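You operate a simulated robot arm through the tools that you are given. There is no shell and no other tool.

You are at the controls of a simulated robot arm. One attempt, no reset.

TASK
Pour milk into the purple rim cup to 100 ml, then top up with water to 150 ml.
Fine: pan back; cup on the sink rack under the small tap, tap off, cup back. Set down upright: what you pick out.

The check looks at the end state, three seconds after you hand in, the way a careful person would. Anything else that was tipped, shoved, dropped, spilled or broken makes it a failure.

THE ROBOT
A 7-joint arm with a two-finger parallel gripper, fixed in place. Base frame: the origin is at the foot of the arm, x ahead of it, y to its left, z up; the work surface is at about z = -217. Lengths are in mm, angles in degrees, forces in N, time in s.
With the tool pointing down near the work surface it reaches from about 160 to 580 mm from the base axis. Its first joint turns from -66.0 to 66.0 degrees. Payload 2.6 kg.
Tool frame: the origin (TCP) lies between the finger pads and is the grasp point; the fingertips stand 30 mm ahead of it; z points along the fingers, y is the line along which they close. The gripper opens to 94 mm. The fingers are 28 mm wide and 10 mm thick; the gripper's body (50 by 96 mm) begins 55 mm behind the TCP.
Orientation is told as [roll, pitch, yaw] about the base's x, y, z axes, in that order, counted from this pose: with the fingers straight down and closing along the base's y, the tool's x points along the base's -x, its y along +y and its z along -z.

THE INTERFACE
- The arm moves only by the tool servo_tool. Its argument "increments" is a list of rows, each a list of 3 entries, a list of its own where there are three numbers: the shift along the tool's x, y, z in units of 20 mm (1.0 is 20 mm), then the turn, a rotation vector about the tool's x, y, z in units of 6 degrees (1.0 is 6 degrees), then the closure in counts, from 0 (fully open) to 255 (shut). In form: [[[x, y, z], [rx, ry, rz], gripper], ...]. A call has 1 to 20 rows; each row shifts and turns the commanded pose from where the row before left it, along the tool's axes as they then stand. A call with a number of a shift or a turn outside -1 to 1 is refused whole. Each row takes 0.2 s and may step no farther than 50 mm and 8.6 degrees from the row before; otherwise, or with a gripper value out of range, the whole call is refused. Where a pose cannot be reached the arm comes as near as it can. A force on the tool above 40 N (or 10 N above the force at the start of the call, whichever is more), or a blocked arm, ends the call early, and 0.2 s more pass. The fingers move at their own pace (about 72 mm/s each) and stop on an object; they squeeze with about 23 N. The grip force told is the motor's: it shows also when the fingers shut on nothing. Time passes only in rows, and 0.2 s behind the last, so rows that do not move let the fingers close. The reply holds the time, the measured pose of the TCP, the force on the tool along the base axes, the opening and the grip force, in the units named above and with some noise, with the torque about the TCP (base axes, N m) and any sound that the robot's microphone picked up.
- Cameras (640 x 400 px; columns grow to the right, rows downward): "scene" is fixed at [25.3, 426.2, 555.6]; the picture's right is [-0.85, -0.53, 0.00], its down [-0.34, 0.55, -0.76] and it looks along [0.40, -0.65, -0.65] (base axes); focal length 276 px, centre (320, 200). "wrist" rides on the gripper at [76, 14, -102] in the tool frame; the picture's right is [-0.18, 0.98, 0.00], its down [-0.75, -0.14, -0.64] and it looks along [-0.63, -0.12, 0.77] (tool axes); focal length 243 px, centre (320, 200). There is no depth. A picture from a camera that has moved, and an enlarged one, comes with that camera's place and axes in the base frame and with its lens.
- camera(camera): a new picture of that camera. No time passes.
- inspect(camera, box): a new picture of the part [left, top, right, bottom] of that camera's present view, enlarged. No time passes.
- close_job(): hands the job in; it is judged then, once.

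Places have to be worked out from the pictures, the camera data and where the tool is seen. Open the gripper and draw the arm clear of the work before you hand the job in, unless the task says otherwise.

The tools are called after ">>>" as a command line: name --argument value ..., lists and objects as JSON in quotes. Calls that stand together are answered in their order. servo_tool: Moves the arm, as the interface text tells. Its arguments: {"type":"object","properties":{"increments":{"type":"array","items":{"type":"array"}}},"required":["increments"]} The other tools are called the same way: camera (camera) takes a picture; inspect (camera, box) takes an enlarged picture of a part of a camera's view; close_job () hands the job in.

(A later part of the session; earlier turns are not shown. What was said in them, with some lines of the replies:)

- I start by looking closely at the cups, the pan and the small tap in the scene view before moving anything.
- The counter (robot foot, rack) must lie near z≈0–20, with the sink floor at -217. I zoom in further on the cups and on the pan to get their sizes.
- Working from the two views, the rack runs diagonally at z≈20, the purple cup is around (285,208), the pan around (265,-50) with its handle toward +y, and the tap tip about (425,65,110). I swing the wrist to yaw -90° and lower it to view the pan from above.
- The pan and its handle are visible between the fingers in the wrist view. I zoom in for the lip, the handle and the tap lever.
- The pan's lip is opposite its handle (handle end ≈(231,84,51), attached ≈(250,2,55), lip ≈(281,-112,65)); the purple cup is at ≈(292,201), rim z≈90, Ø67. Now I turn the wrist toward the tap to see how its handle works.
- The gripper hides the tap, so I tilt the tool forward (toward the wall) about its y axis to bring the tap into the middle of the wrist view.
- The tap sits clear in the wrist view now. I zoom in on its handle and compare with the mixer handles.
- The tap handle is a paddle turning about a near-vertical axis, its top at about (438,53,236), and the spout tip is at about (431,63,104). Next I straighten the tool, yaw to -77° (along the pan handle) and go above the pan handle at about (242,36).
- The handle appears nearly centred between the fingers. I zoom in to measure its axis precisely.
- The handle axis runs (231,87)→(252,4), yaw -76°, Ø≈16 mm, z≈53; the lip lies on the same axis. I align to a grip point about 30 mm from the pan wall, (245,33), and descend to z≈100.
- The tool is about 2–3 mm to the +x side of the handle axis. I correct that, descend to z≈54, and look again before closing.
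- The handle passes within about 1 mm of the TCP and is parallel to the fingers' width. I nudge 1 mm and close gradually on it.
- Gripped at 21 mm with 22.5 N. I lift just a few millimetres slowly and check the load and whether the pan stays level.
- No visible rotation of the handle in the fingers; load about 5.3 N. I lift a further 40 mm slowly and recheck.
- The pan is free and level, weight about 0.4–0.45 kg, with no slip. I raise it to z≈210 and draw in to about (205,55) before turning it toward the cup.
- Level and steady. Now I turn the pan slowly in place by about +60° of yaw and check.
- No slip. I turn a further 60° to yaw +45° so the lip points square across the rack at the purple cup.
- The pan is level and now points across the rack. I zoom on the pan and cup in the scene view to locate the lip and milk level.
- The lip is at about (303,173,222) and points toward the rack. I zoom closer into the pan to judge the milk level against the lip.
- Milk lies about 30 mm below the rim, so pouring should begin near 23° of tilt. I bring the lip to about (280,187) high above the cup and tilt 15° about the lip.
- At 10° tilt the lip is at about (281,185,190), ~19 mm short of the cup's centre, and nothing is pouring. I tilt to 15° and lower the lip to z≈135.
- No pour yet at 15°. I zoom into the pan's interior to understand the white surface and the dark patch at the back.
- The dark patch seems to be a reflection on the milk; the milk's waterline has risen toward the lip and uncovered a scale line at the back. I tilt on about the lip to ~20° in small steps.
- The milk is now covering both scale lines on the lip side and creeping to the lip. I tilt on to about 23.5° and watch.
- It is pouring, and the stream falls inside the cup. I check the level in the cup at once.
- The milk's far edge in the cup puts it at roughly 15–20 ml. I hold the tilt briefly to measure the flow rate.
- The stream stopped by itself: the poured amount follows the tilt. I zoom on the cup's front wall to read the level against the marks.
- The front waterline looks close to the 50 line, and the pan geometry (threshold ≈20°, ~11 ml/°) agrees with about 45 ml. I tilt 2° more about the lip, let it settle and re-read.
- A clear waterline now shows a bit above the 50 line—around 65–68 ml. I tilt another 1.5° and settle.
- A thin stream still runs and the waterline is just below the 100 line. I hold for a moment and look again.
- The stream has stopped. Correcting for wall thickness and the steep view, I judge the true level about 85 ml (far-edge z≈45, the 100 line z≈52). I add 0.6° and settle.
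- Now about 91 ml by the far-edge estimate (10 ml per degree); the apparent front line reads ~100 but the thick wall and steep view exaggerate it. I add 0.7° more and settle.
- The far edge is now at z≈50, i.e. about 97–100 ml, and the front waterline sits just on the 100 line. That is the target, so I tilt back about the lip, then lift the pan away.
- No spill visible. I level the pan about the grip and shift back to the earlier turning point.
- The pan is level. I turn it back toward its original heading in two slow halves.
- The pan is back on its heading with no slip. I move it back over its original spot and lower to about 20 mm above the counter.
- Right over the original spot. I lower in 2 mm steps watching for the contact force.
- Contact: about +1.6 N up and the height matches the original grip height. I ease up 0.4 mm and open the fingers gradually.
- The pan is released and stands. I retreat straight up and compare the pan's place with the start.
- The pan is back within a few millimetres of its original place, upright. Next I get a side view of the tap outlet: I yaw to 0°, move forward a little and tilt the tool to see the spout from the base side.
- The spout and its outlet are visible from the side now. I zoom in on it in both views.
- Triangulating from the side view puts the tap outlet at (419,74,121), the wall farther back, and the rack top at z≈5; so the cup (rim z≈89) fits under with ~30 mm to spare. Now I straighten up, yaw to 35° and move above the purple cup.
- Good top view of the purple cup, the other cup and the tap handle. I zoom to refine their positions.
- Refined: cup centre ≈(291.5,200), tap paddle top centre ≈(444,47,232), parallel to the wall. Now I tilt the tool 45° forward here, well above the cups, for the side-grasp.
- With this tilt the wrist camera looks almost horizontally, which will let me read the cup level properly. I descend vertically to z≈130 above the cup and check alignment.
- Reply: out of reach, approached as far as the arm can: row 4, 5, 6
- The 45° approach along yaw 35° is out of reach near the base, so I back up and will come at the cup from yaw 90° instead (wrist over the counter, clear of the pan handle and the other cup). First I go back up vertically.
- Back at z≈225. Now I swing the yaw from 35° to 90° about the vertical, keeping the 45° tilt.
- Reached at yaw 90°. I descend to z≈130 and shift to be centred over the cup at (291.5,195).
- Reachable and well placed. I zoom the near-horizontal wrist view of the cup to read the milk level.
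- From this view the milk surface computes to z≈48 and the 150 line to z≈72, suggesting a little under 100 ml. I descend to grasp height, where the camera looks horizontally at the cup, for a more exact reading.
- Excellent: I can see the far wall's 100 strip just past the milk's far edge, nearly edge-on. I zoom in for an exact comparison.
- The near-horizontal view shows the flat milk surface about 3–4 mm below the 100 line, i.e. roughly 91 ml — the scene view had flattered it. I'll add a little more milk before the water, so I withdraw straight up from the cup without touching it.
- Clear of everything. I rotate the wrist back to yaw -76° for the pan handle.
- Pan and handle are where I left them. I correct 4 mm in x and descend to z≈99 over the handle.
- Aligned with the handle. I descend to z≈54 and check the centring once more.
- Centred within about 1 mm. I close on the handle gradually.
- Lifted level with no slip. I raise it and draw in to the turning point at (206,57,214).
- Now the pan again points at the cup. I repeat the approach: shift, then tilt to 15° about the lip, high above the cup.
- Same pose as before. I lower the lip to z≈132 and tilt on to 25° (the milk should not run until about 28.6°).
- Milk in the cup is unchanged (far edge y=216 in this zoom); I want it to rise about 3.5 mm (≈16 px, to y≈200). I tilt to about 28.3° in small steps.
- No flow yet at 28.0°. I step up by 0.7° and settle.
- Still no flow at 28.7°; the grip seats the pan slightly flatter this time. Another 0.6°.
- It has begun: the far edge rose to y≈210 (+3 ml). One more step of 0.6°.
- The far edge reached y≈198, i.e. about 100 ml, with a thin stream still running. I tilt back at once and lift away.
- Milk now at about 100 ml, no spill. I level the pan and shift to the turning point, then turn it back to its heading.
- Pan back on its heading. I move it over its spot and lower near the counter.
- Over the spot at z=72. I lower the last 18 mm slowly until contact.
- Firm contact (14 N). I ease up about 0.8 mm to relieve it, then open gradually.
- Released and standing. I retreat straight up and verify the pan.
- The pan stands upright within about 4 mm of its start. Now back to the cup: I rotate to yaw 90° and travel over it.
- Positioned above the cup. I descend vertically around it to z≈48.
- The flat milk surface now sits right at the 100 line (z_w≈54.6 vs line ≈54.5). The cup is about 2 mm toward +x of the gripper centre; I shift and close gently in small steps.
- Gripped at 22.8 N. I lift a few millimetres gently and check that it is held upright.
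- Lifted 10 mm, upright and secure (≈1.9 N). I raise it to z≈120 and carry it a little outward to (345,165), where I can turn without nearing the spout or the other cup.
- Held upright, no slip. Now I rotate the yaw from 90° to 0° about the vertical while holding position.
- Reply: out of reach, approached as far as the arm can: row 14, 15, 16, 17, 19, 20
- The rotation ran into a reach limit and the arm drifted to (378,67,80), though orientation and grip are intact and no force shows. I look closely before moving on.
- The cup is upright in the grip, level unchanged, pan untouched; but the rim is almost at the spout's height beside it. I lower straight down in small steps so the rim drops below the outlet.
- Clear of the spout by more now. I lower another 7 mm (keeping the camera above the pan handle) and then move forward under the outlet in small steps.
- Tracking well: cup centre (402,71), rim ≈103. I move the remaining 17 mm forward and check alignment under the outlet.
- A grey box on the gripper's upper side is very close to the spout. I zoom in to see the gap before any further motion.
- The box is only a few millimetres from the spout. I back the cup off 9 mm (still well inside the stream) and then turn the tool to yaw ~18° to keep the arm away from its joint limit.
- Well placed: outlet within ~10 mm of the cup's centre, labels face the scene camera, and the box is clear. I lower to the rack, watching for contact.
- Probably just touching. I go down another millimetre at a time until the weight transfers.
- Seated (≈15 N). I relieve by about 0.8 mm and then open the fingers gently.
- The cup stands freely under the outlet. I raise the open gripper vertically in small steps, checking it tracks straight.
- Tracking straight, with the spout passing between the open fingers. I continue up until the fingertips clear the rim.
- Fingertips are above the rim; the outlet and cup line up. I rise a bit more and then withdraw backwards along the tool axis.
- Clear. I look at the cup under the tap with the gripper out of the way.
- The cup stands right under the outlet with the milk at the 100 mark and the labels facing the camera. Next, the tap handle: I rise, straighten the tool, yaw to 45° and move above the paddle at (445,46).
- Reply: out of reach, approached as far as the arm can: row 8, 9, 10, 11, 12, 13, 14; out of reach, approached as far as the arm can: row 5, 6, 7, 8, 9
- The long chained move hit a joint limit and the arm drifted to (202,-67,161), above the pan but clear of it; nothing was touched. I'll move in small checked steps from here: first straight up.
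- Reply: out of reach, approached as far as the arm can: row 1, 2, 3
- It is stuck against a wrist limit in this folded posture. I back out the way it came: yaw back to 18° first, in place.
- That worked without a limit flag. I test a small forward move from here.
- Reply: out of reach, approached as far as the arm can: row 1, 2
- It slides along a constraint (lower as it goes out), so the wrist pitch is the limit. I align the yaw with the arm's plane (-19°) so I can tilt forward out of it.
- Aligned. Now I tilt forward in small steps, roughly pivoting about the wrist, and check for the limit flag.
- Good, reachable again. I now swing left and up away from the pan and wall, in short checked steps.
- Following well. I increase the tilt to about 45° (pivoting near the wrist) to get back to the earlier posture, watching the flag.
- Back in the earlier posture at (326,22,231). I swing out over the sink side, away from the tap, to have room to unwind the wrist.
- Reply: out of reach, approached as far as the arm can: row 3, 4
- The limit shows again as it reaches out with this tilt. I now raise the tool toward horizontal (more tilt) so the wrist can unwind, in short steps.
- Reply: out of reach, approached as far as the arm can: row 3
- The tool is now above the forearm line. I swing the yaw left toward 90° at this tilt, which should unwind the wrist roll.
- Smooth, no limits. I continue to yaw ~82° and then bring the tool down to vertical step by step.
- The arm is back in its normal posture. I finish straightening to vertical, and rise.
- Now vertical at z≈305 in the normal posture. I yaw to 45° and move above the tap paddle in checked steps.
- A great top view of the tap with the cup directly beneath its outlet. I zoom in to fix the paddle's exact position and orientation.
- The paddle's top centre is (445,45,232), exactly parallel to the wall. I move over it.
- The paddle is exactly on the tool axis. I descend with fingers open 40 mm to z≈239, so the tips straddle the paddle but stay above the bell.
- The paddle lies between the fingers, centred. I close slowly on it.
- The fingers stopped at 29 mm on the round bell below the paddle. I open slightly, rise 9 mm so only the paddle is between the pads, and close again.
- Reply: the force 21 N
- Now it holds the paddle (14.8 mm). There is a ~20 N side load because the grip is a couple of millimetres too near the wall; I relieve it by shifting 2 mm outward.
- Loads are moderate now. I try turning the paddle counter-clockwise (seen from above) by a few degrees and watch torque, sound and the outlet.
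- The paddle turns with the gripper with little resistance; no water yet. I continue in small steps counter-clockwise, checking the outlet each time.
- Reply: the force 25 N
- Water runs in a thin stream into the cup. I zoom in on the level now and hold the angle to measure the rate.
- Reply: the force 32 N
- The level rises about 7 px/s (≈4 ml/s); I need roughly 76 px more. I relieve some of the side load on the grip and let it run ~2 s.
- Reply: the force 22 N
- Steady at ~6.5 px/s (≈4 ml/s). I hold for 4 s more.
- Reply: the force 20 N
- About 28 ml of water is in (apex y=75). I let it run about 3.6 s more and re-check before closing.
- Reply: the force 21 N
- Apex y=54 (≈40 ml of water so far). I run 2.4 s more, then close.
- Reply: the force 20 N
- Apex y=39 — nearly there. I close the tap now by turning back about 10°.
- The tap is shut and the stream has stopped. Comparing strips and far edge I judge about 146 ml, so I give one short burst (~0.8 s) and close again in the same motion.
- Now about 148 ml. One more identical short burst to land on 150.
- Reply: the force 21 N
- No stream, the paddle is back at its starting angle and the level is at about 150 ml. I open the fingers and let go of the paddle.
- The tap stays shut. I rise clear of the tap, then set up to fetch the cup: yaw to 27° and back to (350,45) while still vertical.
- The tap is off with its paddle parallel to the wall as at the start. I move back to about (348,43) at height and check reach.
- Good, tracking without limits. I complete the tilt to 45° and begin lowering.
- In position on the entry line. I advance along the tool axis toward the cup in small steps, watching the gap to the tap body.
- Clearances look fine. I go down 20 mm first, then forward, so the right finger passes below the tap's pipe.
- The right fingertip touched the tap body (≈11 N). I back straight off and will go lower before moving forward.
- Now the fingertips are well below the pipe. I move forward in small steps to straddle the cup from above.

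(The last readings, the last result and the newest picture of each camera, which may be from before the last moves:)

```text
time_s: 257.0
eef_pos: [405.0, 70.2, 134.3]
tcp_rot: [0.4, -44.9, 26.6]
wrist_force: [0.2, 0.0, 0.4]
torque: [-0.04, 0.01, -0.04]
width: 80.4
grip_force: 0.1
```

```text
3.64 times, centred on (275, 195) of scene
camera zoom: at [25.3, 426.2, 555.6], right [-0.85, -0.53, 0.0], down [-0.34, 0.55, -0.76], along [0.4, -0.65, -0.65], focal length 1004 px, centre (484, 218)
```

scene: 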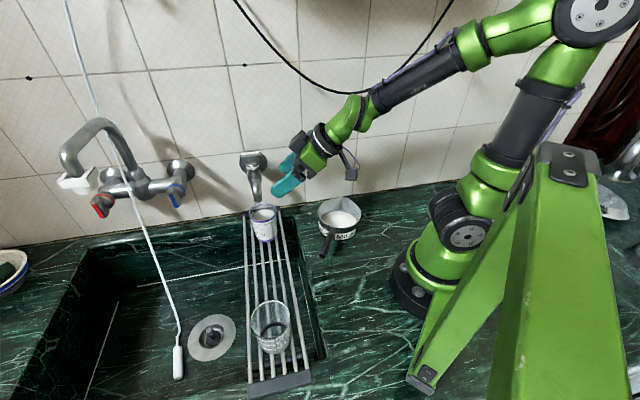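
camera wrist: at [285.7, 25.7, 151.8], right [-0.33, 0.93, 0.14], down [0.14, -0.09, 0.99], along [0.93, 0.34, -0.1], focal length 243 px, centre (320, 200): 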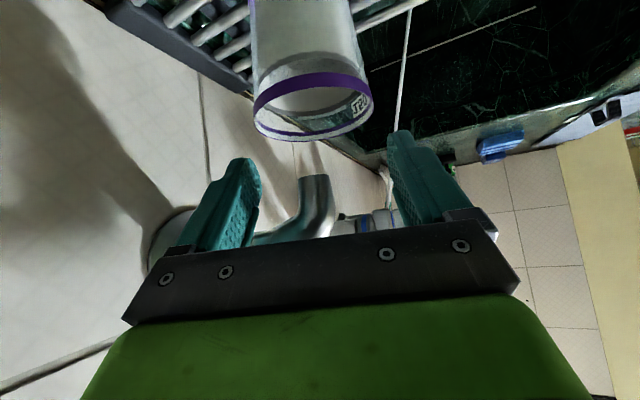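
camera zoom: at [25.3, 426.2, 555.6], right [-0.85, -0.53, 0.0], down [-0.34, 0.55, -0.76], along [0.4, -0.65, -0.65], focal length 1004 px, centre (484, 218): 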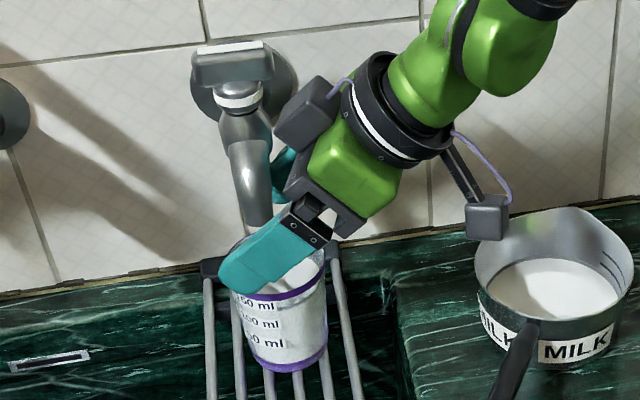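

No contact. The cup is centred between the fingers; I shift back 3 mm and descend around it in steps.

>>> servo_tool --increments '[[[0.1, 0, -0.1], [0, 0, 0], 37], [[0.3, 0, 0.3], [0, 0, 0], 37], [[0.3, 0, 0.3], [0, 0, 0], 37], [[0.3, 0, 0.3], [0, 0, 0], 37]]'

>>> servo_tool --increments '[[[0.3, 0, 0.3], [0, 0, 0], 37], [[0.3, 0, 0.3], [0, 0, 0], 37], [[0.3, 0, 0.3], [0, 0, 0], 37]]'

>>> inspect --camera "scene" --box '[235, 170, 305, 250]'

>>> camera --camera "wrist"

```text
time_s: 258.0
eef_pos: [403.4, 70.0, 108.8]
tcp_rot: [0.4, -44.8, 26.8]
wrist_force: [-0.8, -0.2, -0.5]
torque: [0.02, 0.01, -0.02]
width: 80.5
grip_force: 0.1
```

```text
time_s: 258.8
eef_pos: [401.7, 69.6, 82.4]
tcp_rot: [0.3, -44.9, 26.8]
wrist_force: [-0.3, -0.4, 0.7]
torque: [-0.04, -0.01, 0.02]
width: 80.4
grip_force: 0.0
```

```text
5.00 times, centred on (270, 210) of scene
camera zoom: at [25.3, 426.2, 555.6], right [-0.85, -0.53, 0.0], down [-0.34, 0.55, -0.76], along [0.4, -0.65, -0.65], focal length 1381 px, centre (570, 150)
```

zoom: 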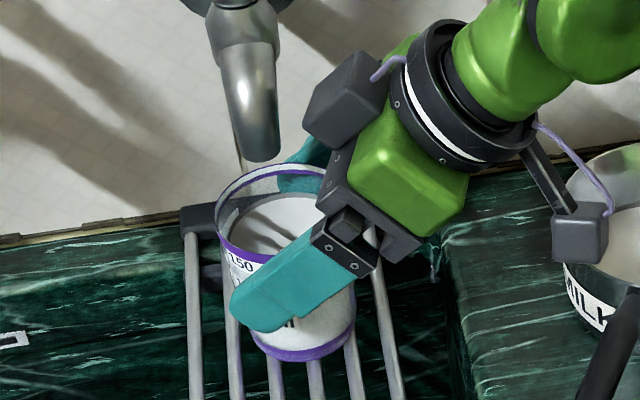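

```text
taken
camera wrist: at [283.2, 24.6, 100.4], right [-0.33, 0.93, 0.14], down [0.14, -0.09, 0.99], along [0.93, 0.34, -0.1], focal length 243 px, centre (320, 200)
```

wrist: 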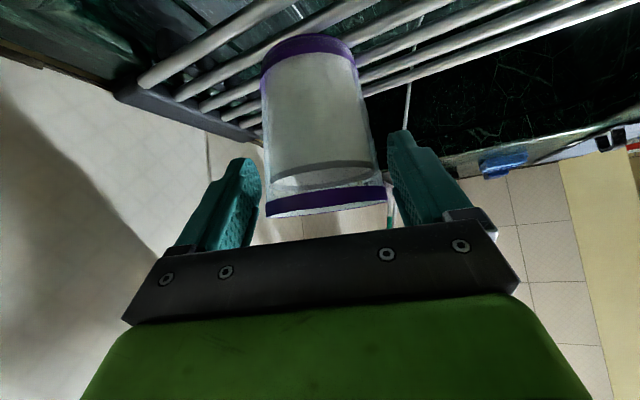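

Tracking straight, the cup is centred. I continue down to grasp height.

>>> servo_tool --increments '[[[0.3, 0, 0.3], [0, 0, 0], 37], [[0.3, 0, 0.3], [0, 0, 0], 37]]'

>>> servo_tool --increments '[[[0.3, 0, 0.3], [0, 0, 0], 37], [[0.25, 0, 0.25], [0, 0, 0], 37]]'

>>> inspect --camera "wrist" --box '[200, 60, 420, 240]'

>>> inspect --camera "wrist" --box '[280, 170, 380, 232]'

>>> inspect --camera "scene" --box '[235, 170, 335, 250]'

```text
time_s: 259.4
eef_pos: [403.2, 70.8, 64.8]
tcp_rot: [0.5, -45.0, 26.7]
wrist_force: [-0.1, 0.0, -0.4]
torque: [0.02, -0.01, 0.0]
width: 80.3
grip_force: 0.2
```

```text
time_s: 260.0
eef_pos: [401.7, 70.5, 50.8]
tcp_rot: [0.5, -44.9, 26.6]
wrist_force: [0.7, -0.6, -0.6]
torque: [0.0, 0.01, -0.01]
width: 80.6
grip_force: 0.0
```

```text
2.22 times, centred on (310, 150) of wrist
camera zoom: at [282.9, 26.1, 68.9], right [-0.33, 0.93, 0.14], down [0.14, -0.09, 0.99], along [0.93, 0.34, -0.1], focal length 539 px, centre (342, 311)
```

zoom: 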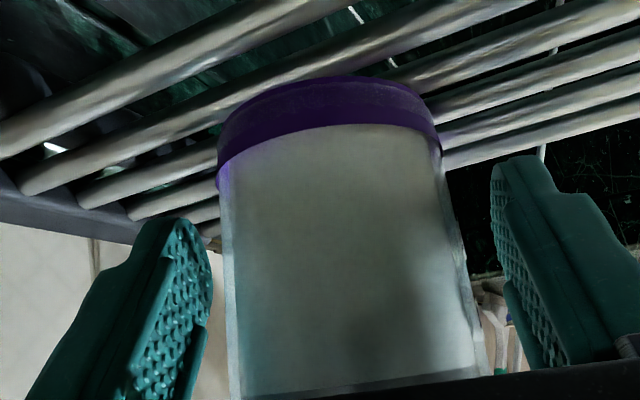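

```text
6.40 times, centred on (330, 201) of wrist
camera zoom: at [282.9, 26.1, 68.9], right [-0.33, 0.93, 0.14], down [0.14, -0.09, 0.99], along [0.93, 0.34, -0.1], focal length 1553 px, centre (256, 194)
```

zoom: 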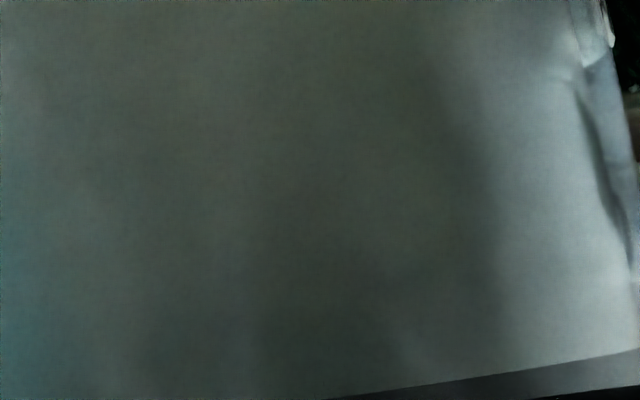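

```text
5.00 times, centred on (285, 210) of scene
camera zoom: at [25.3, 426.2, 555.6], right [-0.85, -0.53, 0.0], down [-0.34, 0.55, -0.76], along [0.4, -0.65, -0.65], focal length 1381 px, centre (495, 150)
```

zoom: 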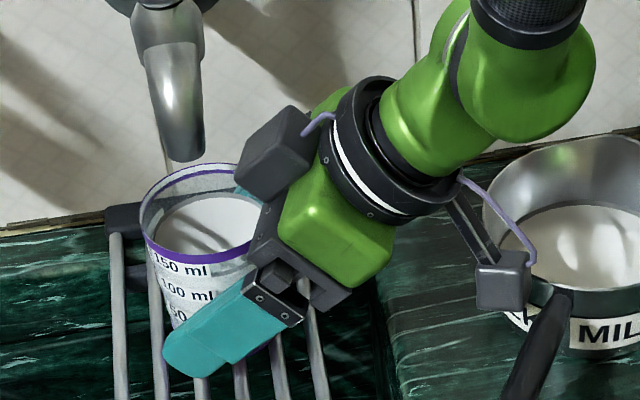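

At grasp height and centred within 1 mm. I close gently on the cup in small steps.

>>> servo_tool --increments '[[[0, -0.03, 0], [0, 0, 0], 45], [[0, 0, 0], [0, 0, 0], 60], [[0, 0, 0], [0, 0, 0], 70], [[0, 0, 0], [0, 0, 0], 76], [[0, 0, 0], [0, 0, 0], 82], [[0, 0, 0], [0, 0, 0], 88], [[0, 0, 0], [0, 0, 0], 94], [[0, 0, 0], [0, 0, 0], 100], [[0, 0, 0], [0, 0, 0], 110], [[0, 0, 0], [0, 0, 0], 130], [[0, 0, 0], [0, 0, 0], 160], [[0, 0, 0], [0, 0, 0], 160]]'

>>> inspect --camera "scene" --box '[235, 170, 335, 250]'

```text
time_s: 262.6
eef_pos: [402.9, 70.3, 49.9]
tcp_rot: [0.5, -44.9, 26.6]
wrist_force: [-0.8, -0.4, 0.0]
torque: [0.04, 0.05, 0.03]
width: 63.2
grip_force: 22.9
```

```text
5.00 times, centred on (285, 210) of scene
camera zoom: at [25.3, 426.2, 555.6], right [-0.85, -0.53, 0.0], down [-0.34, 0.55, -0.76], along [0.4, -0.65, -0.65], focal length 1381 px, centre (495, 150)
```

zoom: 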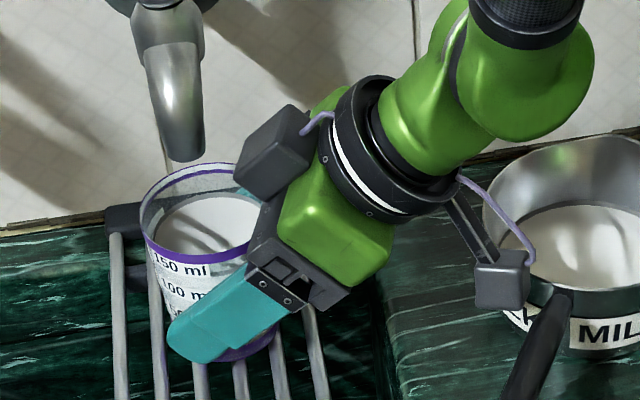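

Held at 22.9 N. I lift about 12 mm and check it is steady.

>>> servo_tool --increments '[[[-0.05, 0, -0.05], [0, 0, 0], 160], [[-0.08, 0, -0.08], [0, 0, 0], 160], [[-0.1, 0, -0.1], [0, 0, 0], 160], [[-0.1, 0, -0.1], [0, 0, 0], 160], [[-0.1, 0, -0.1], [0, 0, 0], 160], [[0, 0, 0], [0, 0, 0], 160]]'

>>> inspect --camera "scene" --box '[235, 170, 335, 250]'

>>> inspect --camera "wrist" --box '[200, 60, 420, 240]'

```text
time_s: 264.0
eef_pos: [401.7, 69.3, 62.4]
tcp_rot: [0.5, -44.9, 26.7]
wrist_force: [0.1, -0.2, -1.5]
torque: [0.0, 0.0, 0.01]
width: 62.9
grip_force: 22.9
```

```text
5.00 times, centred on (285, 210) of scene
camera zoom: at [25.3, 426.2, 555.6], right [-0.85, -0.53, 0.0], down [-0.34, 0.55, -0.76], along [0.4, -0.65, -0.65], focal length 1381 px, centre (495, 150)
```

zoom: 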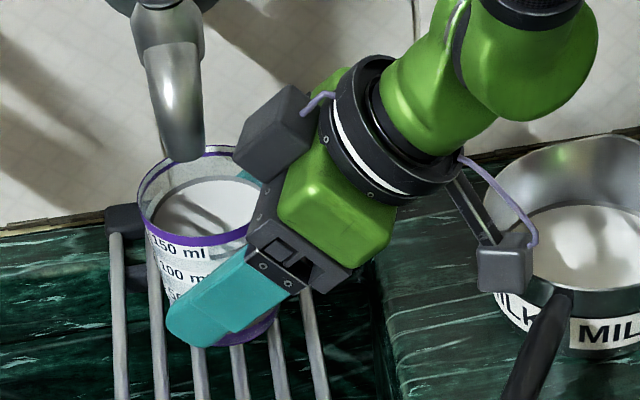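

```text
2.22 times, centred on (310, 150) of wrist
camera zoom: at [283.2, 24.4, 80.0], right [-0.33, 0.93, 0.14], down [0.14, -0.09, 0.99], along [0.93, 0.34, -0.1], focal length 539 px, centre (342, 311)
```

zoom: 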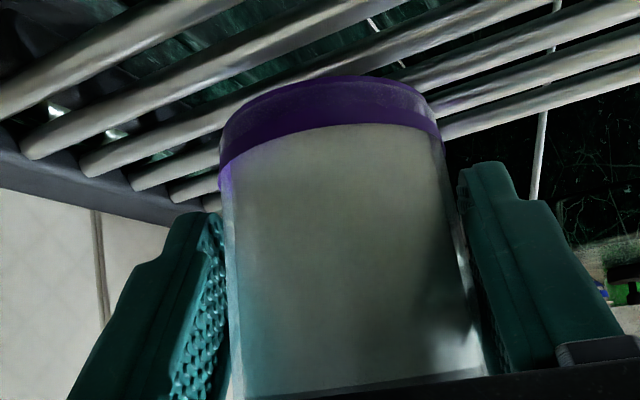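

Steady. I slide it out sideways from under the spout, toward the front of the rack, slowly turning the yaw up to keep clear of the pan handle and the wrist's singular posture.

>>> servo_tool --increments '[[[-0.03, 0.25, 0.03], [0, 0, 0], 160], [[-0.064, 0.49, 0.064], [-0.2, 0, -0.2], 160], [[-0.064, 0.49, 0.064], [-0.39, 0, -0.39], 160], [[-0.09, 0.48, 0.09], [-0.39, 0, -0.39], 160]]'

>>> inspect --camera "scene" --box '[235, 170, 335, 260]'

```text
time_s: 265.0
eef_pos: [391.2, 102.6, 62.9]
tcp_rot: [0.5, -44.9, 35.0]
wrist_force: [-0.3, 0.8, -1.5]
torque: [0.01, 0.0, 0.02]
width: 62.9
grip_force: 23.1
```

```text
4.44 times, centred on (285, 215) of scene
camera zoom: at [25.3, 426.2, 555.6], right [-0.85, -0.53, 0.0], down [-0.34, 0.55, -0.76], along [0.4, -0.65, -0.65], focal length 1227 px, centre (476, 133)
```

zoom: 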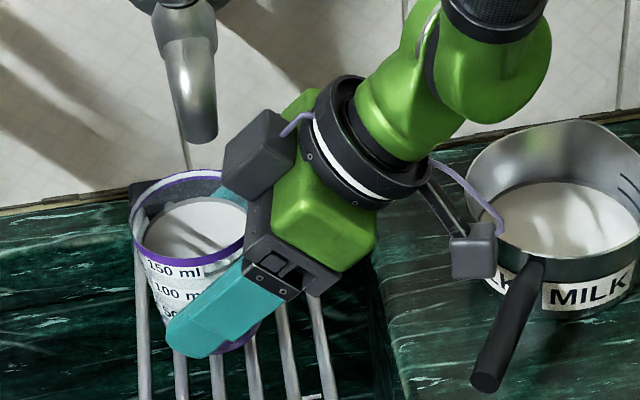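

Out from under the outlet with good clearance. I continue the slide and turn.

>>> servo_tool --increments '[[[-0.12, 0.47, 0.12], [-0.39, 0, -0.39], 160], [[-0.15, 0.45, 0.15], [-0.39, 0, -0.39], 160], [[-0.17, 0.43, 0.17], [-0.39, 0, -0.39], 160], [[-0.1, 0.25, 0.1], [-0.3, 0, -0.3], 160], [[0, 0, 0], [0, 0, 0], 160]]'

>>> camera --camera "scene"

>>> inspect --camera "wrist" --box '[200, 60, 420, 240]'

```text
time_s: 266.2
eef_pos: [382.1, 137.9, 62.7]
tcp_rot: [0.5, -44.9, 47.4]
wrist_force: [-0.1, 0.5, -1.8]
torque: [-0.01, -0.01, -0.01]
width: 62.7
grip_force: 22.9
```

```text
taken
```

scene: 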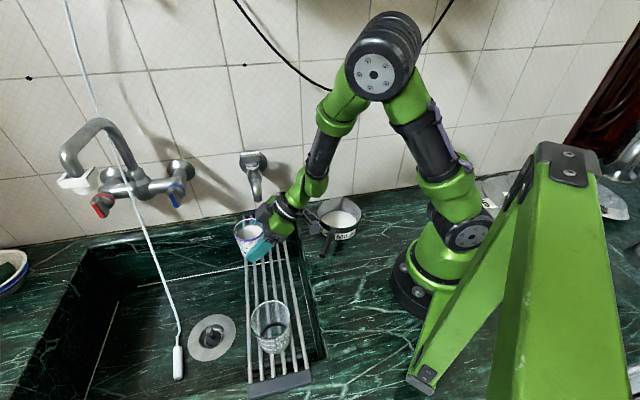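

```text
2.22 times, centred on (310, 150) of wrist
camera zoom: at [288.0, 53.2, 81.0], right [-0.64, 0.76, 0.14], down [0.16, -0.04, 0.99], along [0.75, 0.65, -0.1], focal length 539 px, centre (342, 311)
```

zoom: 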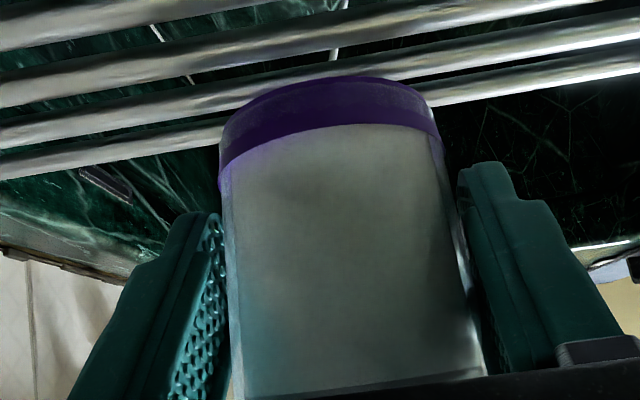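

Clear of the spout. I raise the cup vertically in steps.

>>> servo_tool --increments '[[[-0.15, 0, -0.15], [0, 0, 0], 160], [[-0.3, 0, -0.3], [0, 0, 0], 160], [[-0.3, 0, -0.3], [0, 0, 0], 160]]'

>>> servo_tool --increments '[[[-0.3, 0, -0.3], [0, 0, 0], 160], [[-0.3, 0, -0.3], [0, 0, 0], 160], [[-0.3, 0, -0.3], [0, 0, 0], 160], [[-0.15, 0, -0.15], [0, 0, 0], 160]]'

>>> inspect --camera "scene" --box '[215, 160, 345, 270]'

```text
time_s: 267.0
eef_pos: [382.2, 137.9, 82.6]
tcp_rot: [0.5, -44.9, 47.3]
wrist_force: [0.4, -0.1, -1.5]
torque: [-0.01, 0.01, -0.02]
width: 62.8
grip_force: 23.4
```

```text
time_s: 268.0
eef_pos: [383.1, 137.4, 112.6]
tcp_rot: [0.4, -45.0, 47.5]
wrist_force: [-0.6, 0.1, -1.4]
torque: [-0.01, 0.04, -0.01]
width: 62.9
grip_force: 23.0
```

```text
3.64 times, centred on (280, 215) of scene
camera zoom: at [25.3, 426.2, 555.6], right [-0.85, -0.53, 0.0], down [-0.34, 0.55, -0.76], along [0.4, -0.65, -0.65], focal length 1004 px, centre (466, 146)
```

zoom: 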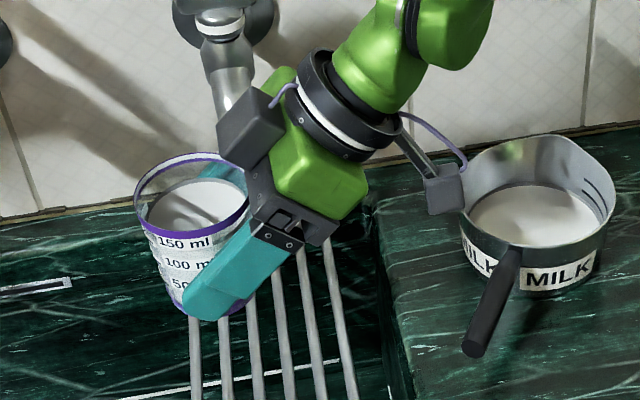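

Cup level and steady. I move it sideways to about (346,171), then turn the yaw to 90°.

>>> servo_tool --increments '[[[0, 0.25, 0], [0, 0, 0], 160], [[0, 0.5, 0], [0, 0, 0], 160], [[0, 0.5, 0], [0, 0, 0], 160], [[0, 0.5, 0], [0, 0, 0], 160], [[0, 0.5, 0], [0, 0, 0], 160], [[0, 0.25, 0], [0, 0, 0], 160]]'

>>> servo_tool --increments '[[[0, 0, 0], [-0.3, 0, -0.3], 160], [[0, 0, 0], [-0.556, 0, -0.556], 160], [[0, 0, 0], [-0.556, 0, -0.556], 160], [[0, 0, 0], [-0.556, 0, -0.556], 160]]'

>>> servo_tool --increments '[[[0, 0, 0], [-0.556, 0, -0.556], 160], [[0, 0, 0], [-0.556, 0, -0.556], 160], [[0, 0, 0], [-0.556, 0, -0.556], 160], [[0, 0, 0], [-0.556, 0, -0.556], 160]]'

>>> camera --camera "scene"

```text
time_s: 269.4
eef_pos: [345.1, 172.4, 112.4]
tcp_rot: [0.4, -44.9, 47.3]
wrist_force: [-0.2, 0.2, -2.5]
torque: [-0.01, -0.04, -0.02]
width: 62.7
grip_force: 23.1
```

```text
time_s: 270.4
eef_pos: [344.8, 173.0, 112.5]
tcp_rot: [0.6, -45.2, 64.2]
wrist_force: [0.4, -0.5, -1.7]
torque: [-0.02, 0.03, 0.03]
width: 62.4
grip_force: 22.7
```

```text
time_s: 271.4
eef_pos: [346.5, 171.8, 113.8]
tcp_rot: [0.4, -45.2, 83.2]
wrist_force: [0.2, 0.3, -1.1]
torque: [-0.03, 0.03, 0.01]
width: 62.7
grip_force: 23.3
```

```text
taken
```

scene: 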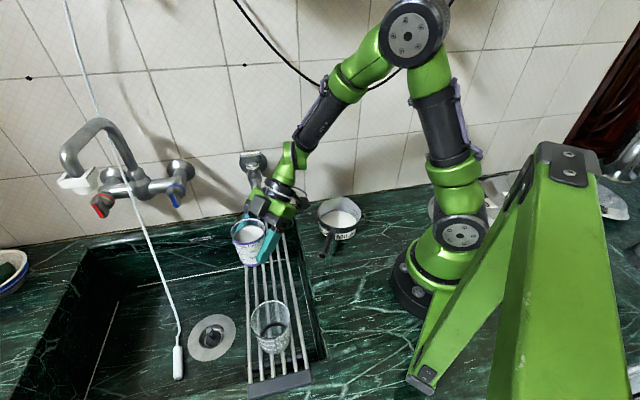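

No limits, cup steady. I finish the turn to about 97° (restoring the cup's original heading) and carry it back over its original spot.

>>> servo_tool --increments '[[[0, 0, 0], [-0.556, 0, -0.556], 160], [[0, 0, 0], [-0.556, 0, -0.556], 160], [[0, 0, 0], [-0.5, 0, -0.5], 160]]'

>>> servo_tool --increments '[[[-0.09, 0.2, 0.09], [0, 0, 0], 160], [[-0.171, 0.4, 0.171], [0, 0, 0], 160], [[-0.171, 0.4, 0.171], [0, 0, 0], 160], [[-0.171, 0.4, 0.171], [0, 0, 0], 160], [[-0.171, 0.4, 0.171], [0, 0, 0], 160], [[-0.171, 0.4, 0.171], [0, 0, 0], 160], [[-0.09, 0.2, 0.09], [0, 0, 0], 160], [[0, 0, 0], [0, 0, 0], 160]]'

>>> inspect --camera "scene" --box '[205, 190, 345, 330]'

```text
time_s: 272.2
eef_pos: [346.3, 170.8, 113.8]
tcp_rot: [0.3, -45.3, 96.8]
wrist_force: [0.6, 0.6, -2.2]
torque: [0.01, -0.02, -0.05]
width: 62.4
grip_force: 22.7
```

```text
time_s: 274.0
eef_pos: [293.4, 194.4, 112.3]
tcp_rot: [0.2, -45.3, 96.8]
wrist_force: [0.9, -0.2, -1.5]
torque: [-0.04, 0.02, -0.02]
width: 62.0
grip_force: 23.4
```

```text
2.86 times, centred on (275, 260) of scene
camera zoom: at [25.3, 426.2, 555.6], right [-0.85, -0.53, 0.0], down [-0.34, 0.55, -0.76], along [0.4, -0.65, -0.65], focal length 789 px, centre (449, 29)
```

zoom: 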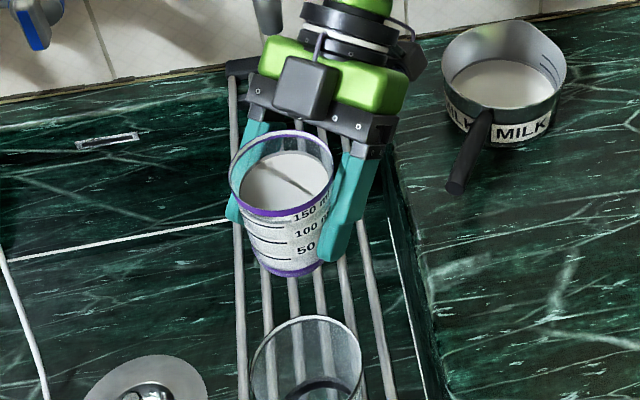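

Over the original spot. The reported width has crept down by ~1 mm, so I check for slip or tilt in the wrist view before lowering.

>>> inspect --camera "wrist" --box '[200, 60, 420, 240]'

>>> inspect --camera "scene" --box '[235, 220, 315, 290]'

```text
2.22 times, centred on (310, 150) of wrist
camera zoom: at [296.0, 65.8, 130.0], right [-0.99, 0.01, 0.13], down [0.13, 0.09, 0.99], along [0.0, 1.0, -0.09], focal length 539 px, centre (342, 311)
```

zoom: 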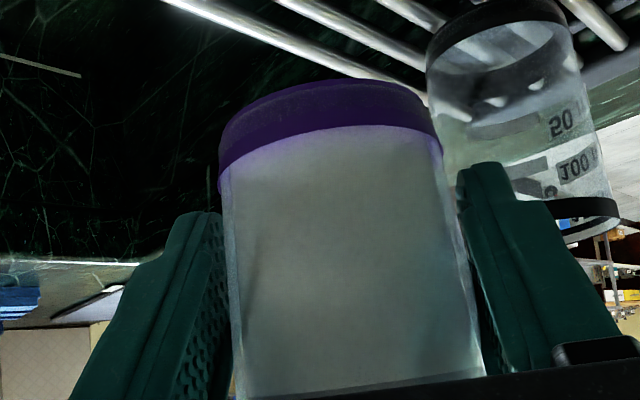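

```text
5.71 times, centred on (275, 255) of scene
camera zoom: at [25.3, 426.2, 555.6], right [-0.85, -0.53, 0.0], down [-0.34, 0.55, -0.76], along [0.4, -0.65, -0.65], focal length 1578 px, centre (577, -114)
```

zoom: 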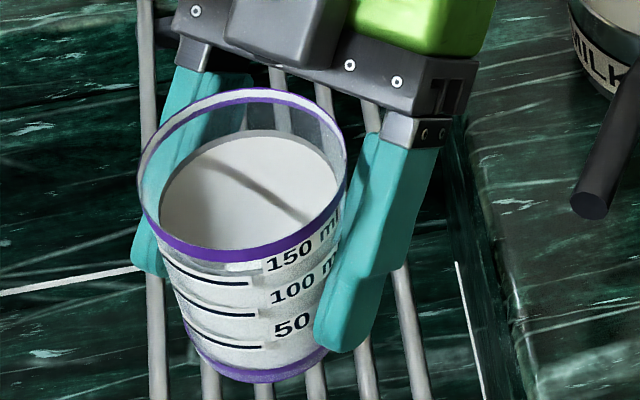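

The cup has only crept about 1 mm in the grip and is upright. I lower it to the rack in steps.

>>> servo_tool --increments '[[[0.16, -0.03, 0.24], [0, 0, 0], 160], [[0.3, 0, 0.3], [0, 0, 0], 160], [[0.3, 0, 0.3], [0, 0, 0], 160], [[0.3, 0, 0.3], [0, 0, 0], 160], [[0.3, 0, 0.3], [0, 0, 0], 160], [[0.3, 0, 0.3], [0, 0, 0], 160], [[0.2, 0, 0.2], [0, 0, 0], 160], [[0, 0, 0], [0, 0, 0], 160]]'

>>> inspect --camera "scene" --box '[215, 220, 335, 340]'

```text
time_s: 275.8
eef_pos: [294.6, 194.5, 59.3]
tcp_rot: [0.2, -45.3, 96.8]
wrist_force: [-0.2, -0.6, -1.7]
torque: [-0.05, 0.0, 0.01]
width: 62.2
grip_force: 22.9
```

```text
3.33 times, centred on (275, 280) of scene
camera zoom: at [25.3, 426.2, 555.6], right [-0.85, -0.53, 0.0], down [-0.34, 0.55, -0.76], along [0.4, -0.65, -0.65], focal length 920 px, centre (470, -67)
```

zoom: 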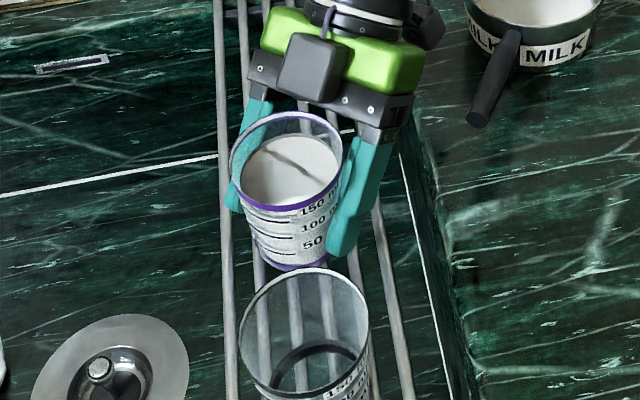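

>>> servo_tool --increments '[[[0.12, 0, 0.12], [0, 0, 0], 160], [[0.1, 0, 0.1], [0, 0, 0], 160], [[0.04, 0, 0.04], [0, 0, 0], 160], [[0, 0, 0], [0, 0, 0], 160]]'

>>> servo_tool --increments '[[[0.035, 0, 0.035], [0, 0, 0], 160], [[0, 0, 0], [0, 0, 0], 160]]'

```text
time_s: 276.8
eef_pos: [295.1, 195.6, 50.7]
tcp_rot: [0.3, -45.3, 97.0]
wrist_force: [-0.1, -0.7, -1.6]
torque: [0.0, -0.01, 0.0]
width: 62.1
grip_force: 23.0
```

```text
time_s: 277.4
eef_pos: [295.1, 194.3, 52.5]
tcp_rot: [0.3, -45.2, 96.8]
wrist_force: [0.2, 0.1, -1.5]
torque: [-0.01, -0.02, -0.01]
width: 61.6
grip_force: 22.8
```

Not in contact yet. I continue in 1 mm steps.

>>> servo_tool --increments '[[[0.035, 0, 0.035], [0, 0, 0], 160], [[0, 0, 0], [0, 0, 0], 160]]'

>>> servo_tool --increments '[[[0.035, 0, 0.035], [0, 0, 0], 160], [[0, 0, 0], [0, 0, 0], 160]]'

>>> inspect --camera "wrist" --box '[200, 60, 420, 240]'

```text
time_s: 278.0
eef_pos: [295.5, 195.4, 50.1]
tcp_rot: [0.2, -45.3, 96.8]
wrist_force: [-0.2, -2.5, 5.3]
torque: [-0.08, 0.16, 0.04]
width: 62.1
grip_force: 23.0
```

```text
time_s: 278.6
eef_pos: [295.4, 193.8, 50.3]
tcp_rot: [0.0, -45.3, 96.9]
wrist_force: [4.8, 1.1, 12.6]
torque: [-0.04, 0.06, -0.02]
width: 62.1
grip_force: 22.8
```

```text
2.22 times, centred on (310, 150) of wrist
camera zoom: at [296.6, 67.1, 67.2], right [-0.99, 0.01, 0.13], down [0.13, 0.09, 0.99], along [0.0, 1.0, -0.09], focal length 539 px, centre (342, 311)
```

zoom: 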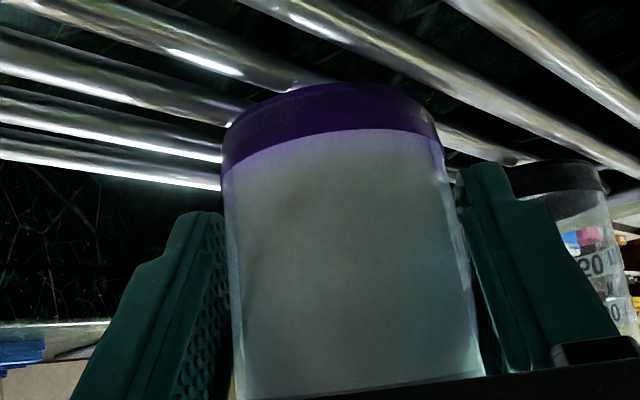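

Seated on the rack (12.6 N). I relieve slightly, then open the fingers gradually.

>>> servo_tool --increments '[[[-0.025, 0, -0.025], [0, 0, 0], 160], [[0, 0, 0], [0, 0, 0], 160]]'

>>> servo_tool --increments '[[[0, 0, 0], [0, 0, 0], 130], [[0, 0, 0], [0, 0, 0], 105], [[0, 0, 0], [0, 0, 0], 92], [[0, 0, 0], [0, 0, 0], 84], [[0, 0, 0], [0, 0, 0], 76], [[0, 0, 0], [0, 0, 0], 66], [[0, 0, 0], [0, 0, 0], 50], [[0, 0, 0], [0, 0, 0], 37]]'

>>> inspect --camera "wrist" --box '[200, 60, 420, 240]'

>>> inspect --camera "scene" --box '[215, 220, 335, 340]'

```text
time_s: 279.2
eef_pos: [294.7, 194.2, 49.7]
tcp_rot: [0.5, -45.2, 97.0]
wrist_force: [0.8, -0.7, 3.5]
torque: [0.0, 0.07, 0.02]
width: 61.6
grip_force: 22.9
```

```text
time_s: 281.0
eef_pos: [294.0, 194.9, 50.9]
tcp_rot: [0.3, -45.3, 96.9]
wrist_force: [-0.2, -0.4, -0.1]
torque: [-0.03, 0.0, 0.02]
width: 80.5
grip_force: 0.0
```

```text
2.22 times, centred on (310, 150) of wrist
camera zoom: at [296.1, 67.1, 67.9], right [-0.99, 0.01, 0.13], down [0.13, 0.09, 0.99], along [0.0, 1.0, -0.09], focal length 539 px, centre (342, 311)
```

zoom: 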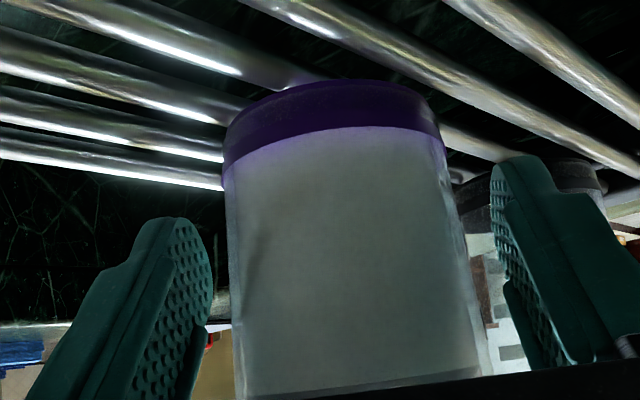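

```text
3.33 times, centred on (275, 280) of scene
camera zoom: at [25.3, 426.2, 555.6], right [-0.85, -0.53, 0.0], down [-0.34, 0.55, -0.76], along [0.4, -0.65, -0.65], focal length 920 px, centre (470, -67)
```

zoom: 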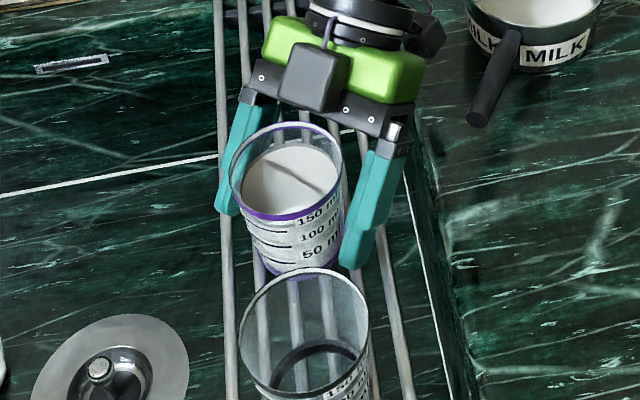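

Released, the cup stands upright on the rack. I withdraw straight up.

>>> servo_tool --increments '[[[-0.15, -0.02, -0.15], [0, 0, 0], 37], [[-0.25, 0, -0.25], [0, 0, 0], 37], [[-0.3, 0, -0.3], [0, 0, 0], 37], [[-0.3, 0, -0.3], [0, 0, 0], 37]]'

>>> servo_tool --increments '[[[-0.4, 0, -0.4], [0, 0, 0], 37], [[-0.5, 0, -0.5], [0, 0, 0], 37], [[-0.5, 0, -0.5], [0, 0, 0], 37], [[-0.5, 0, -0.5], [0, 0, 0], 37]]'

>>> inspect --camera "wrist" --box '[220, 0, 400, 155]'

>>> camera --camera "scene"

```text
time_s: 282.0
eef_pos: [295.2, 194.7, 79.0]
tcp_rot: [0.3, -45.3, 96.8]
wrist_force: [-0.1, -1.1, 0.0]
torque: [0.0, 0.03, 0.0]
width: 80.3
grip_force: 0.1
```

```text
time_s: 283.0
eef_pos: [295.8, 193.3, 131.8]
tcp_rot: [0.3, -45.3, 96.9]
wrist_force: [1.0, 0.7, -0.1]
torque: [0.03, -0.02, -0.03]
width: 80.5
grip_force: 0.1
```

```text
2.58 times, centred on (310, 78) of wrist
camera zoom: at [297.4, 66.3, 149.8], right [-0.99, 0.01, 0.13], down [0.13, 0.09, 0.99], along [0.0, 1.0, -0.09], focal length 626 px, centre (346, 516)
```

zoom: 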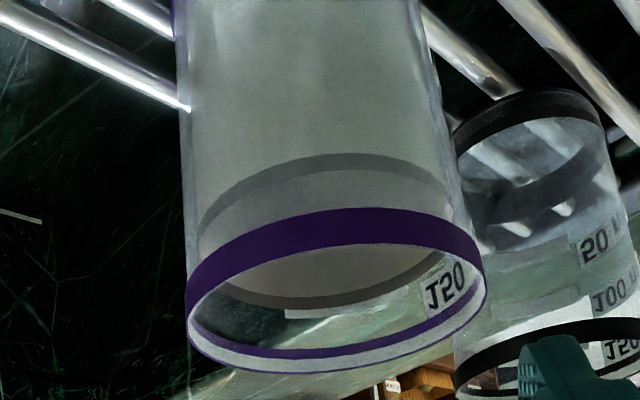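

```text
taken
```

scene: 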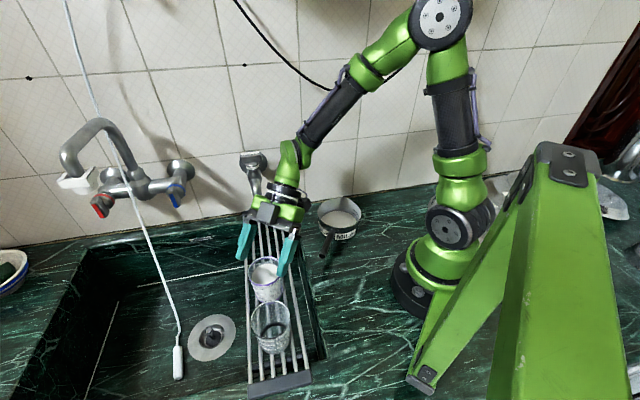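

The cup is back in its place. From this viewpoint I zoom on the level against the 150 strip on the far wall.

>>> inspect --camera "wrist" --box '[270, 90, 370, 152]'

>>> inspect --camera "scene" --box '[250, 255, 290, 280]'

>>> inspect --camera "scene" --box '[258, 278, 282, 293]'

```text
6.40 times, centred on (320, 121) of wrist
camera zoom: at [297.4, 66.3, 149.8], right [-0.99, 0.01, 0.13], down [0.13, 0.09, 0.99], along [0.0, 1.0, -0.09], focal length 1553 px, centre (320, 706)
```

zoom: 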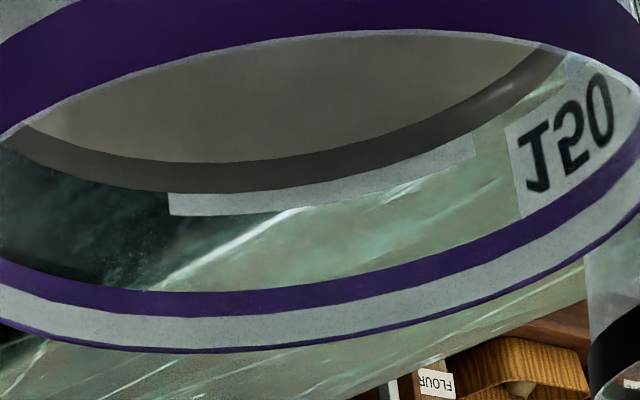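

```text
16.00 times, centred on (270, 268) of scene
camera zoom: at [25.3, 426.2, 555.6], right [-0.85, -0.53, 0.0], down [-0.34, 0.55, -0.76], along [0.4, -0.65, -0.65], focal length 4418 px, centre (1120, -880)
```

zoom: 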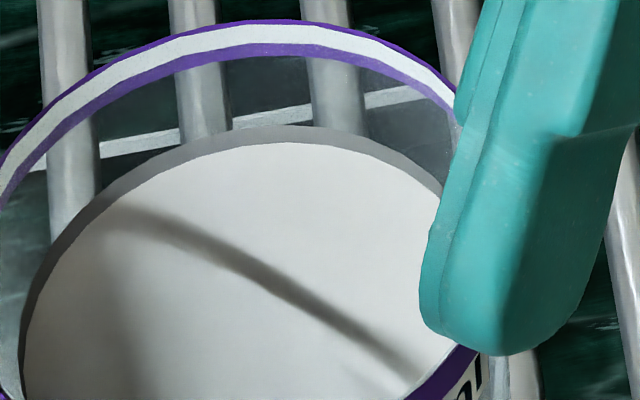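

```text
16.00 times, centred on (270, 286) of scene
camera zoom: at [25.3, 426.2, 555.6], right [-0.85, -0.53, 0.0], down [-0.34, 0.55, -0.76], along [0.4, -0.65, -0.65], focal length 4418 px, centre (1120, -1168)
```

zoom: 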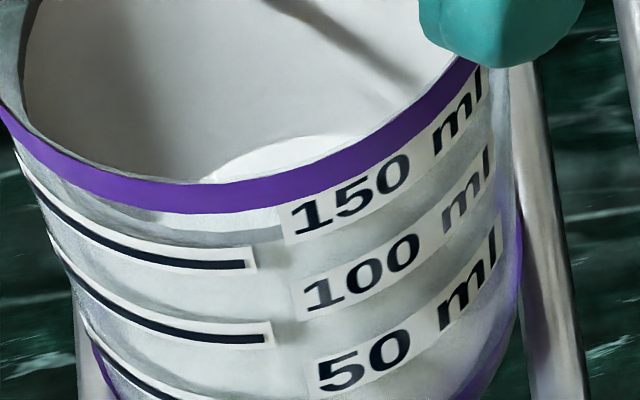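

The level reads about 148–150 ml against the 150 line, and the cup stands within ~4 mm of its original spot. I rise further, straighten the tool, open the gripper and draw the arm clear.

>>> servo_tool --increments '[[[-0.6, 0, -0.6], [0, 0, 0], 37], [[-0.65, 0, -0.65], [0, 0, 0], 37], [[-0.65, 0, -0.65], [0, 0, 0], 20], [[-0.65, 0, -0.65], [0, 0, 0], 0], [[-0.65, 0, -0.65], [0, 0, 0], 0]]'

>>> servo_tool --increments '[[[0, 0, 0], [0, 0.94, 0], 0], [[0, 0, 0], [0, 0.94, 0], 0], [[0, 0, 0], [0, 0.94, 0], 0], [[0, 0, 0], [0, 0.94, 0], 0]]'

>>> servo_tool --increments '[[[0, 0, 0], [0, 0.94, 0], 0], [[0, 0, 0], [0, 0.94, 0], 0], [[0, 0, 0], [0, 0.94, 0], 0], [[0, 0, 0], [0, 0.94, 0], 0]]'

>>> camera --camera "scene"

```text
time_s: 284.2
eef_pos: [296.6, 194.2, 222.2]
tcp_rot: [0.4, -45.2, 96.8]
wrist_force: [-0.3, -0.1, 0.4]
torque: [0.02, -0.02, 0.0]
width: 94.1
grip_force: 0.0
```

```text
time_s: 285.2
eef_pos: [296.6, 195.1, 222.0]
tcp_rot: [0.2, -22.7, 96.9]
wrist_force: [0.4, 0.4, 0.6]
torque: [0.02, -0.01, -0.01]
width: 94.0
grip_force: 0.0
```

```text
time_s: 286.2
eef_pos: [294.4, 195.2, 223.4]
tcp_rot: [0.3, -0.1, 97.0]
wrist_force: [0.4, -0.2, -0.4]
torque: [0.01, -0.02, -0.02]
width: 94.1
grip_force: 0.1
```

```text
taken
```

scene: 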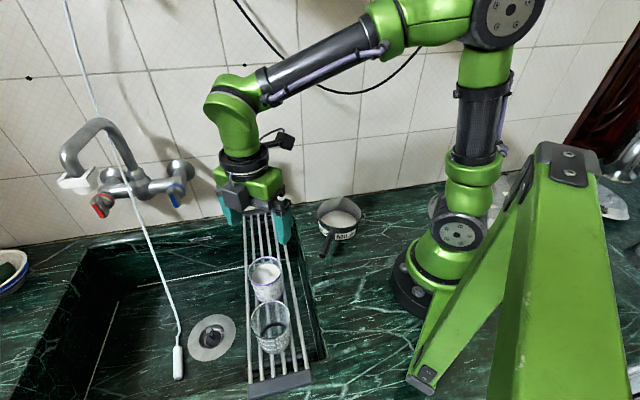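

Straight and open. I rise well clear and take a final look at everything.

>>> servo_tool --increments '[[[0, 0, -0.9], [0, 0, 0], 0], [[0, 0, -0.9], [0, 0, 0], 0], [[0, 0, -0.9], [0, 0, 0], 0], [[0, 0, -0.9], [0, 0, 0], 0], [[0, 0, -0.9], [0, 0, 0], 0], [[0, 0, -0.5], [0, 0, 0], 0]]'

>>> camera --camera "scene"

>>> inspect --camera "scene" --box '[220, 190, 380, 320]'

>>> inspect --camera "scene" --box '[240, 255, 300, 300]'

>>> inspect --camera "scene" --box '[230, 140, 290, 215]'

```text
time_s: 287.6
eef_pos: [296.9, 194.0, 323.4]
tcp_rot: [0.2, -0.1, 97.0]
wrist_force: [-0.8, -0.3, 0.5]
torque: [0.01, -0.01, -0.05]
width: 94.2
grip_force: 0.1
```

```text
taken
```

scene: 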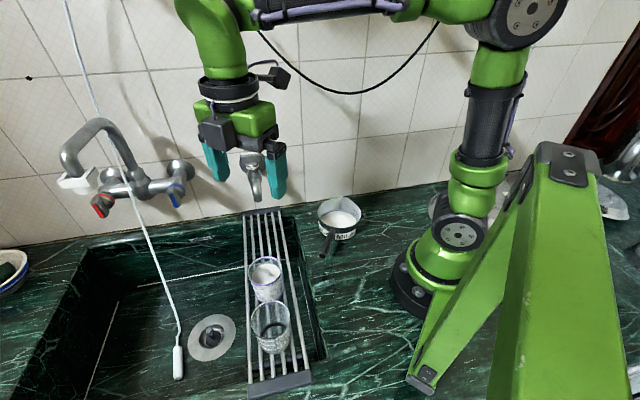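

```text
3.08 times, centred on (300, 255) of scene
camera zoom: at [25.3, 426.2, 555.6], right [-0.85, -0.53, 0.0], down [-0.34, 0.55, -0.76], along [0.4, -0.65, -0.65], focal length 850 px, centre (382, 31)
```

zoom: 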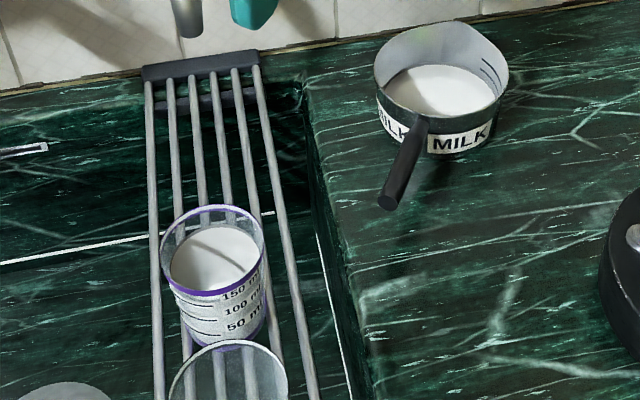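

```text
8.89 times, centred on (270, 278) of scene
camera zoom: at [25.3, 426.2, 555.6], right [-0.85, -0.53, 0.0], down [-0.34, 0.55, -0.76], along [0.4, -0.65, -0.65], focal length 2454 px, centre (764, -489)
```

zoom: 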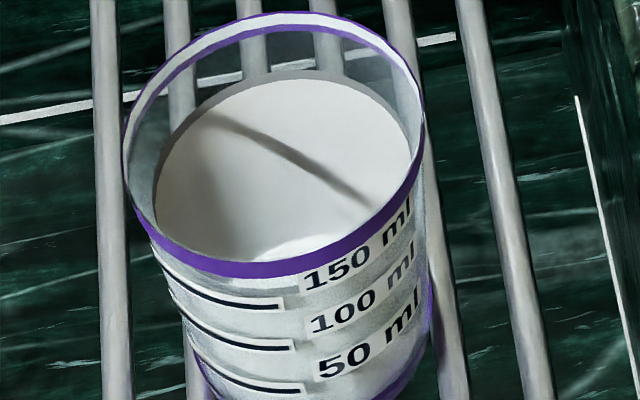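

```text
5.33 times, centred on (260, 178) of scene
camera zoom: at [25.3, 426.2, 555.6], right [-0.85, -0.53, 0.0], down [-0.34, 0.55, -0.76], along [0.4, -0.65, -0.65], focal length 1473 px, centre (640, 320)
```

zoom: 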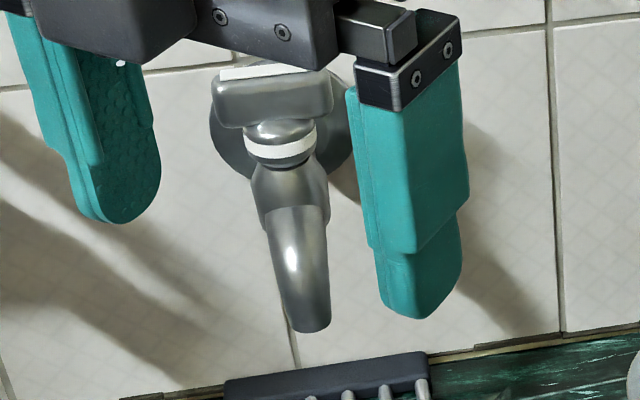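

Final state: the purple cup stands upright in its place on the rack at the 150 mark, with milk first to about 100 ml and then water. The pan is back on the counter, the tap is shut and dry, the other cup hasn't moved, and the gripper is open and clear. I hand the job in.

>>> close_job

```text
The job is handed in.
```

I handed the job in: the purple rim cup holds about 100 ml of milk, topped up with water to about 150 ml. These volumes are camera readings against the cup's marks, so allow a few ml either way. No result of the check has come back to me.

- **Milk:** The first pour came out at about 91 ml, so I fetched the pan again and added the rest.
- **Water:** I set the cup on the rack under the small tap. I filled it mostly in one run, then two short bursts at the end.
- **Pan:** It is back on the counter, upright, about 4 mm from where it started.
- **Tap:** It is off, with its handle parallel to the wall as before and nothing dripping.
- **Cup:** It is back in its place on the rack, upright, about 4 mm off its original spot.
- **Other items:** The other cup was not touched, and I saw no spills on the rack or counter.
- **Near misses:** The arm twice hit its reach limit and drifted, once while holding the cup and once above the pan. A fingertip also pressed the tap body at about 11 N. I saw nothing spilled or moved from any of these.

The gripper is open and the arm is raised clear of the work.
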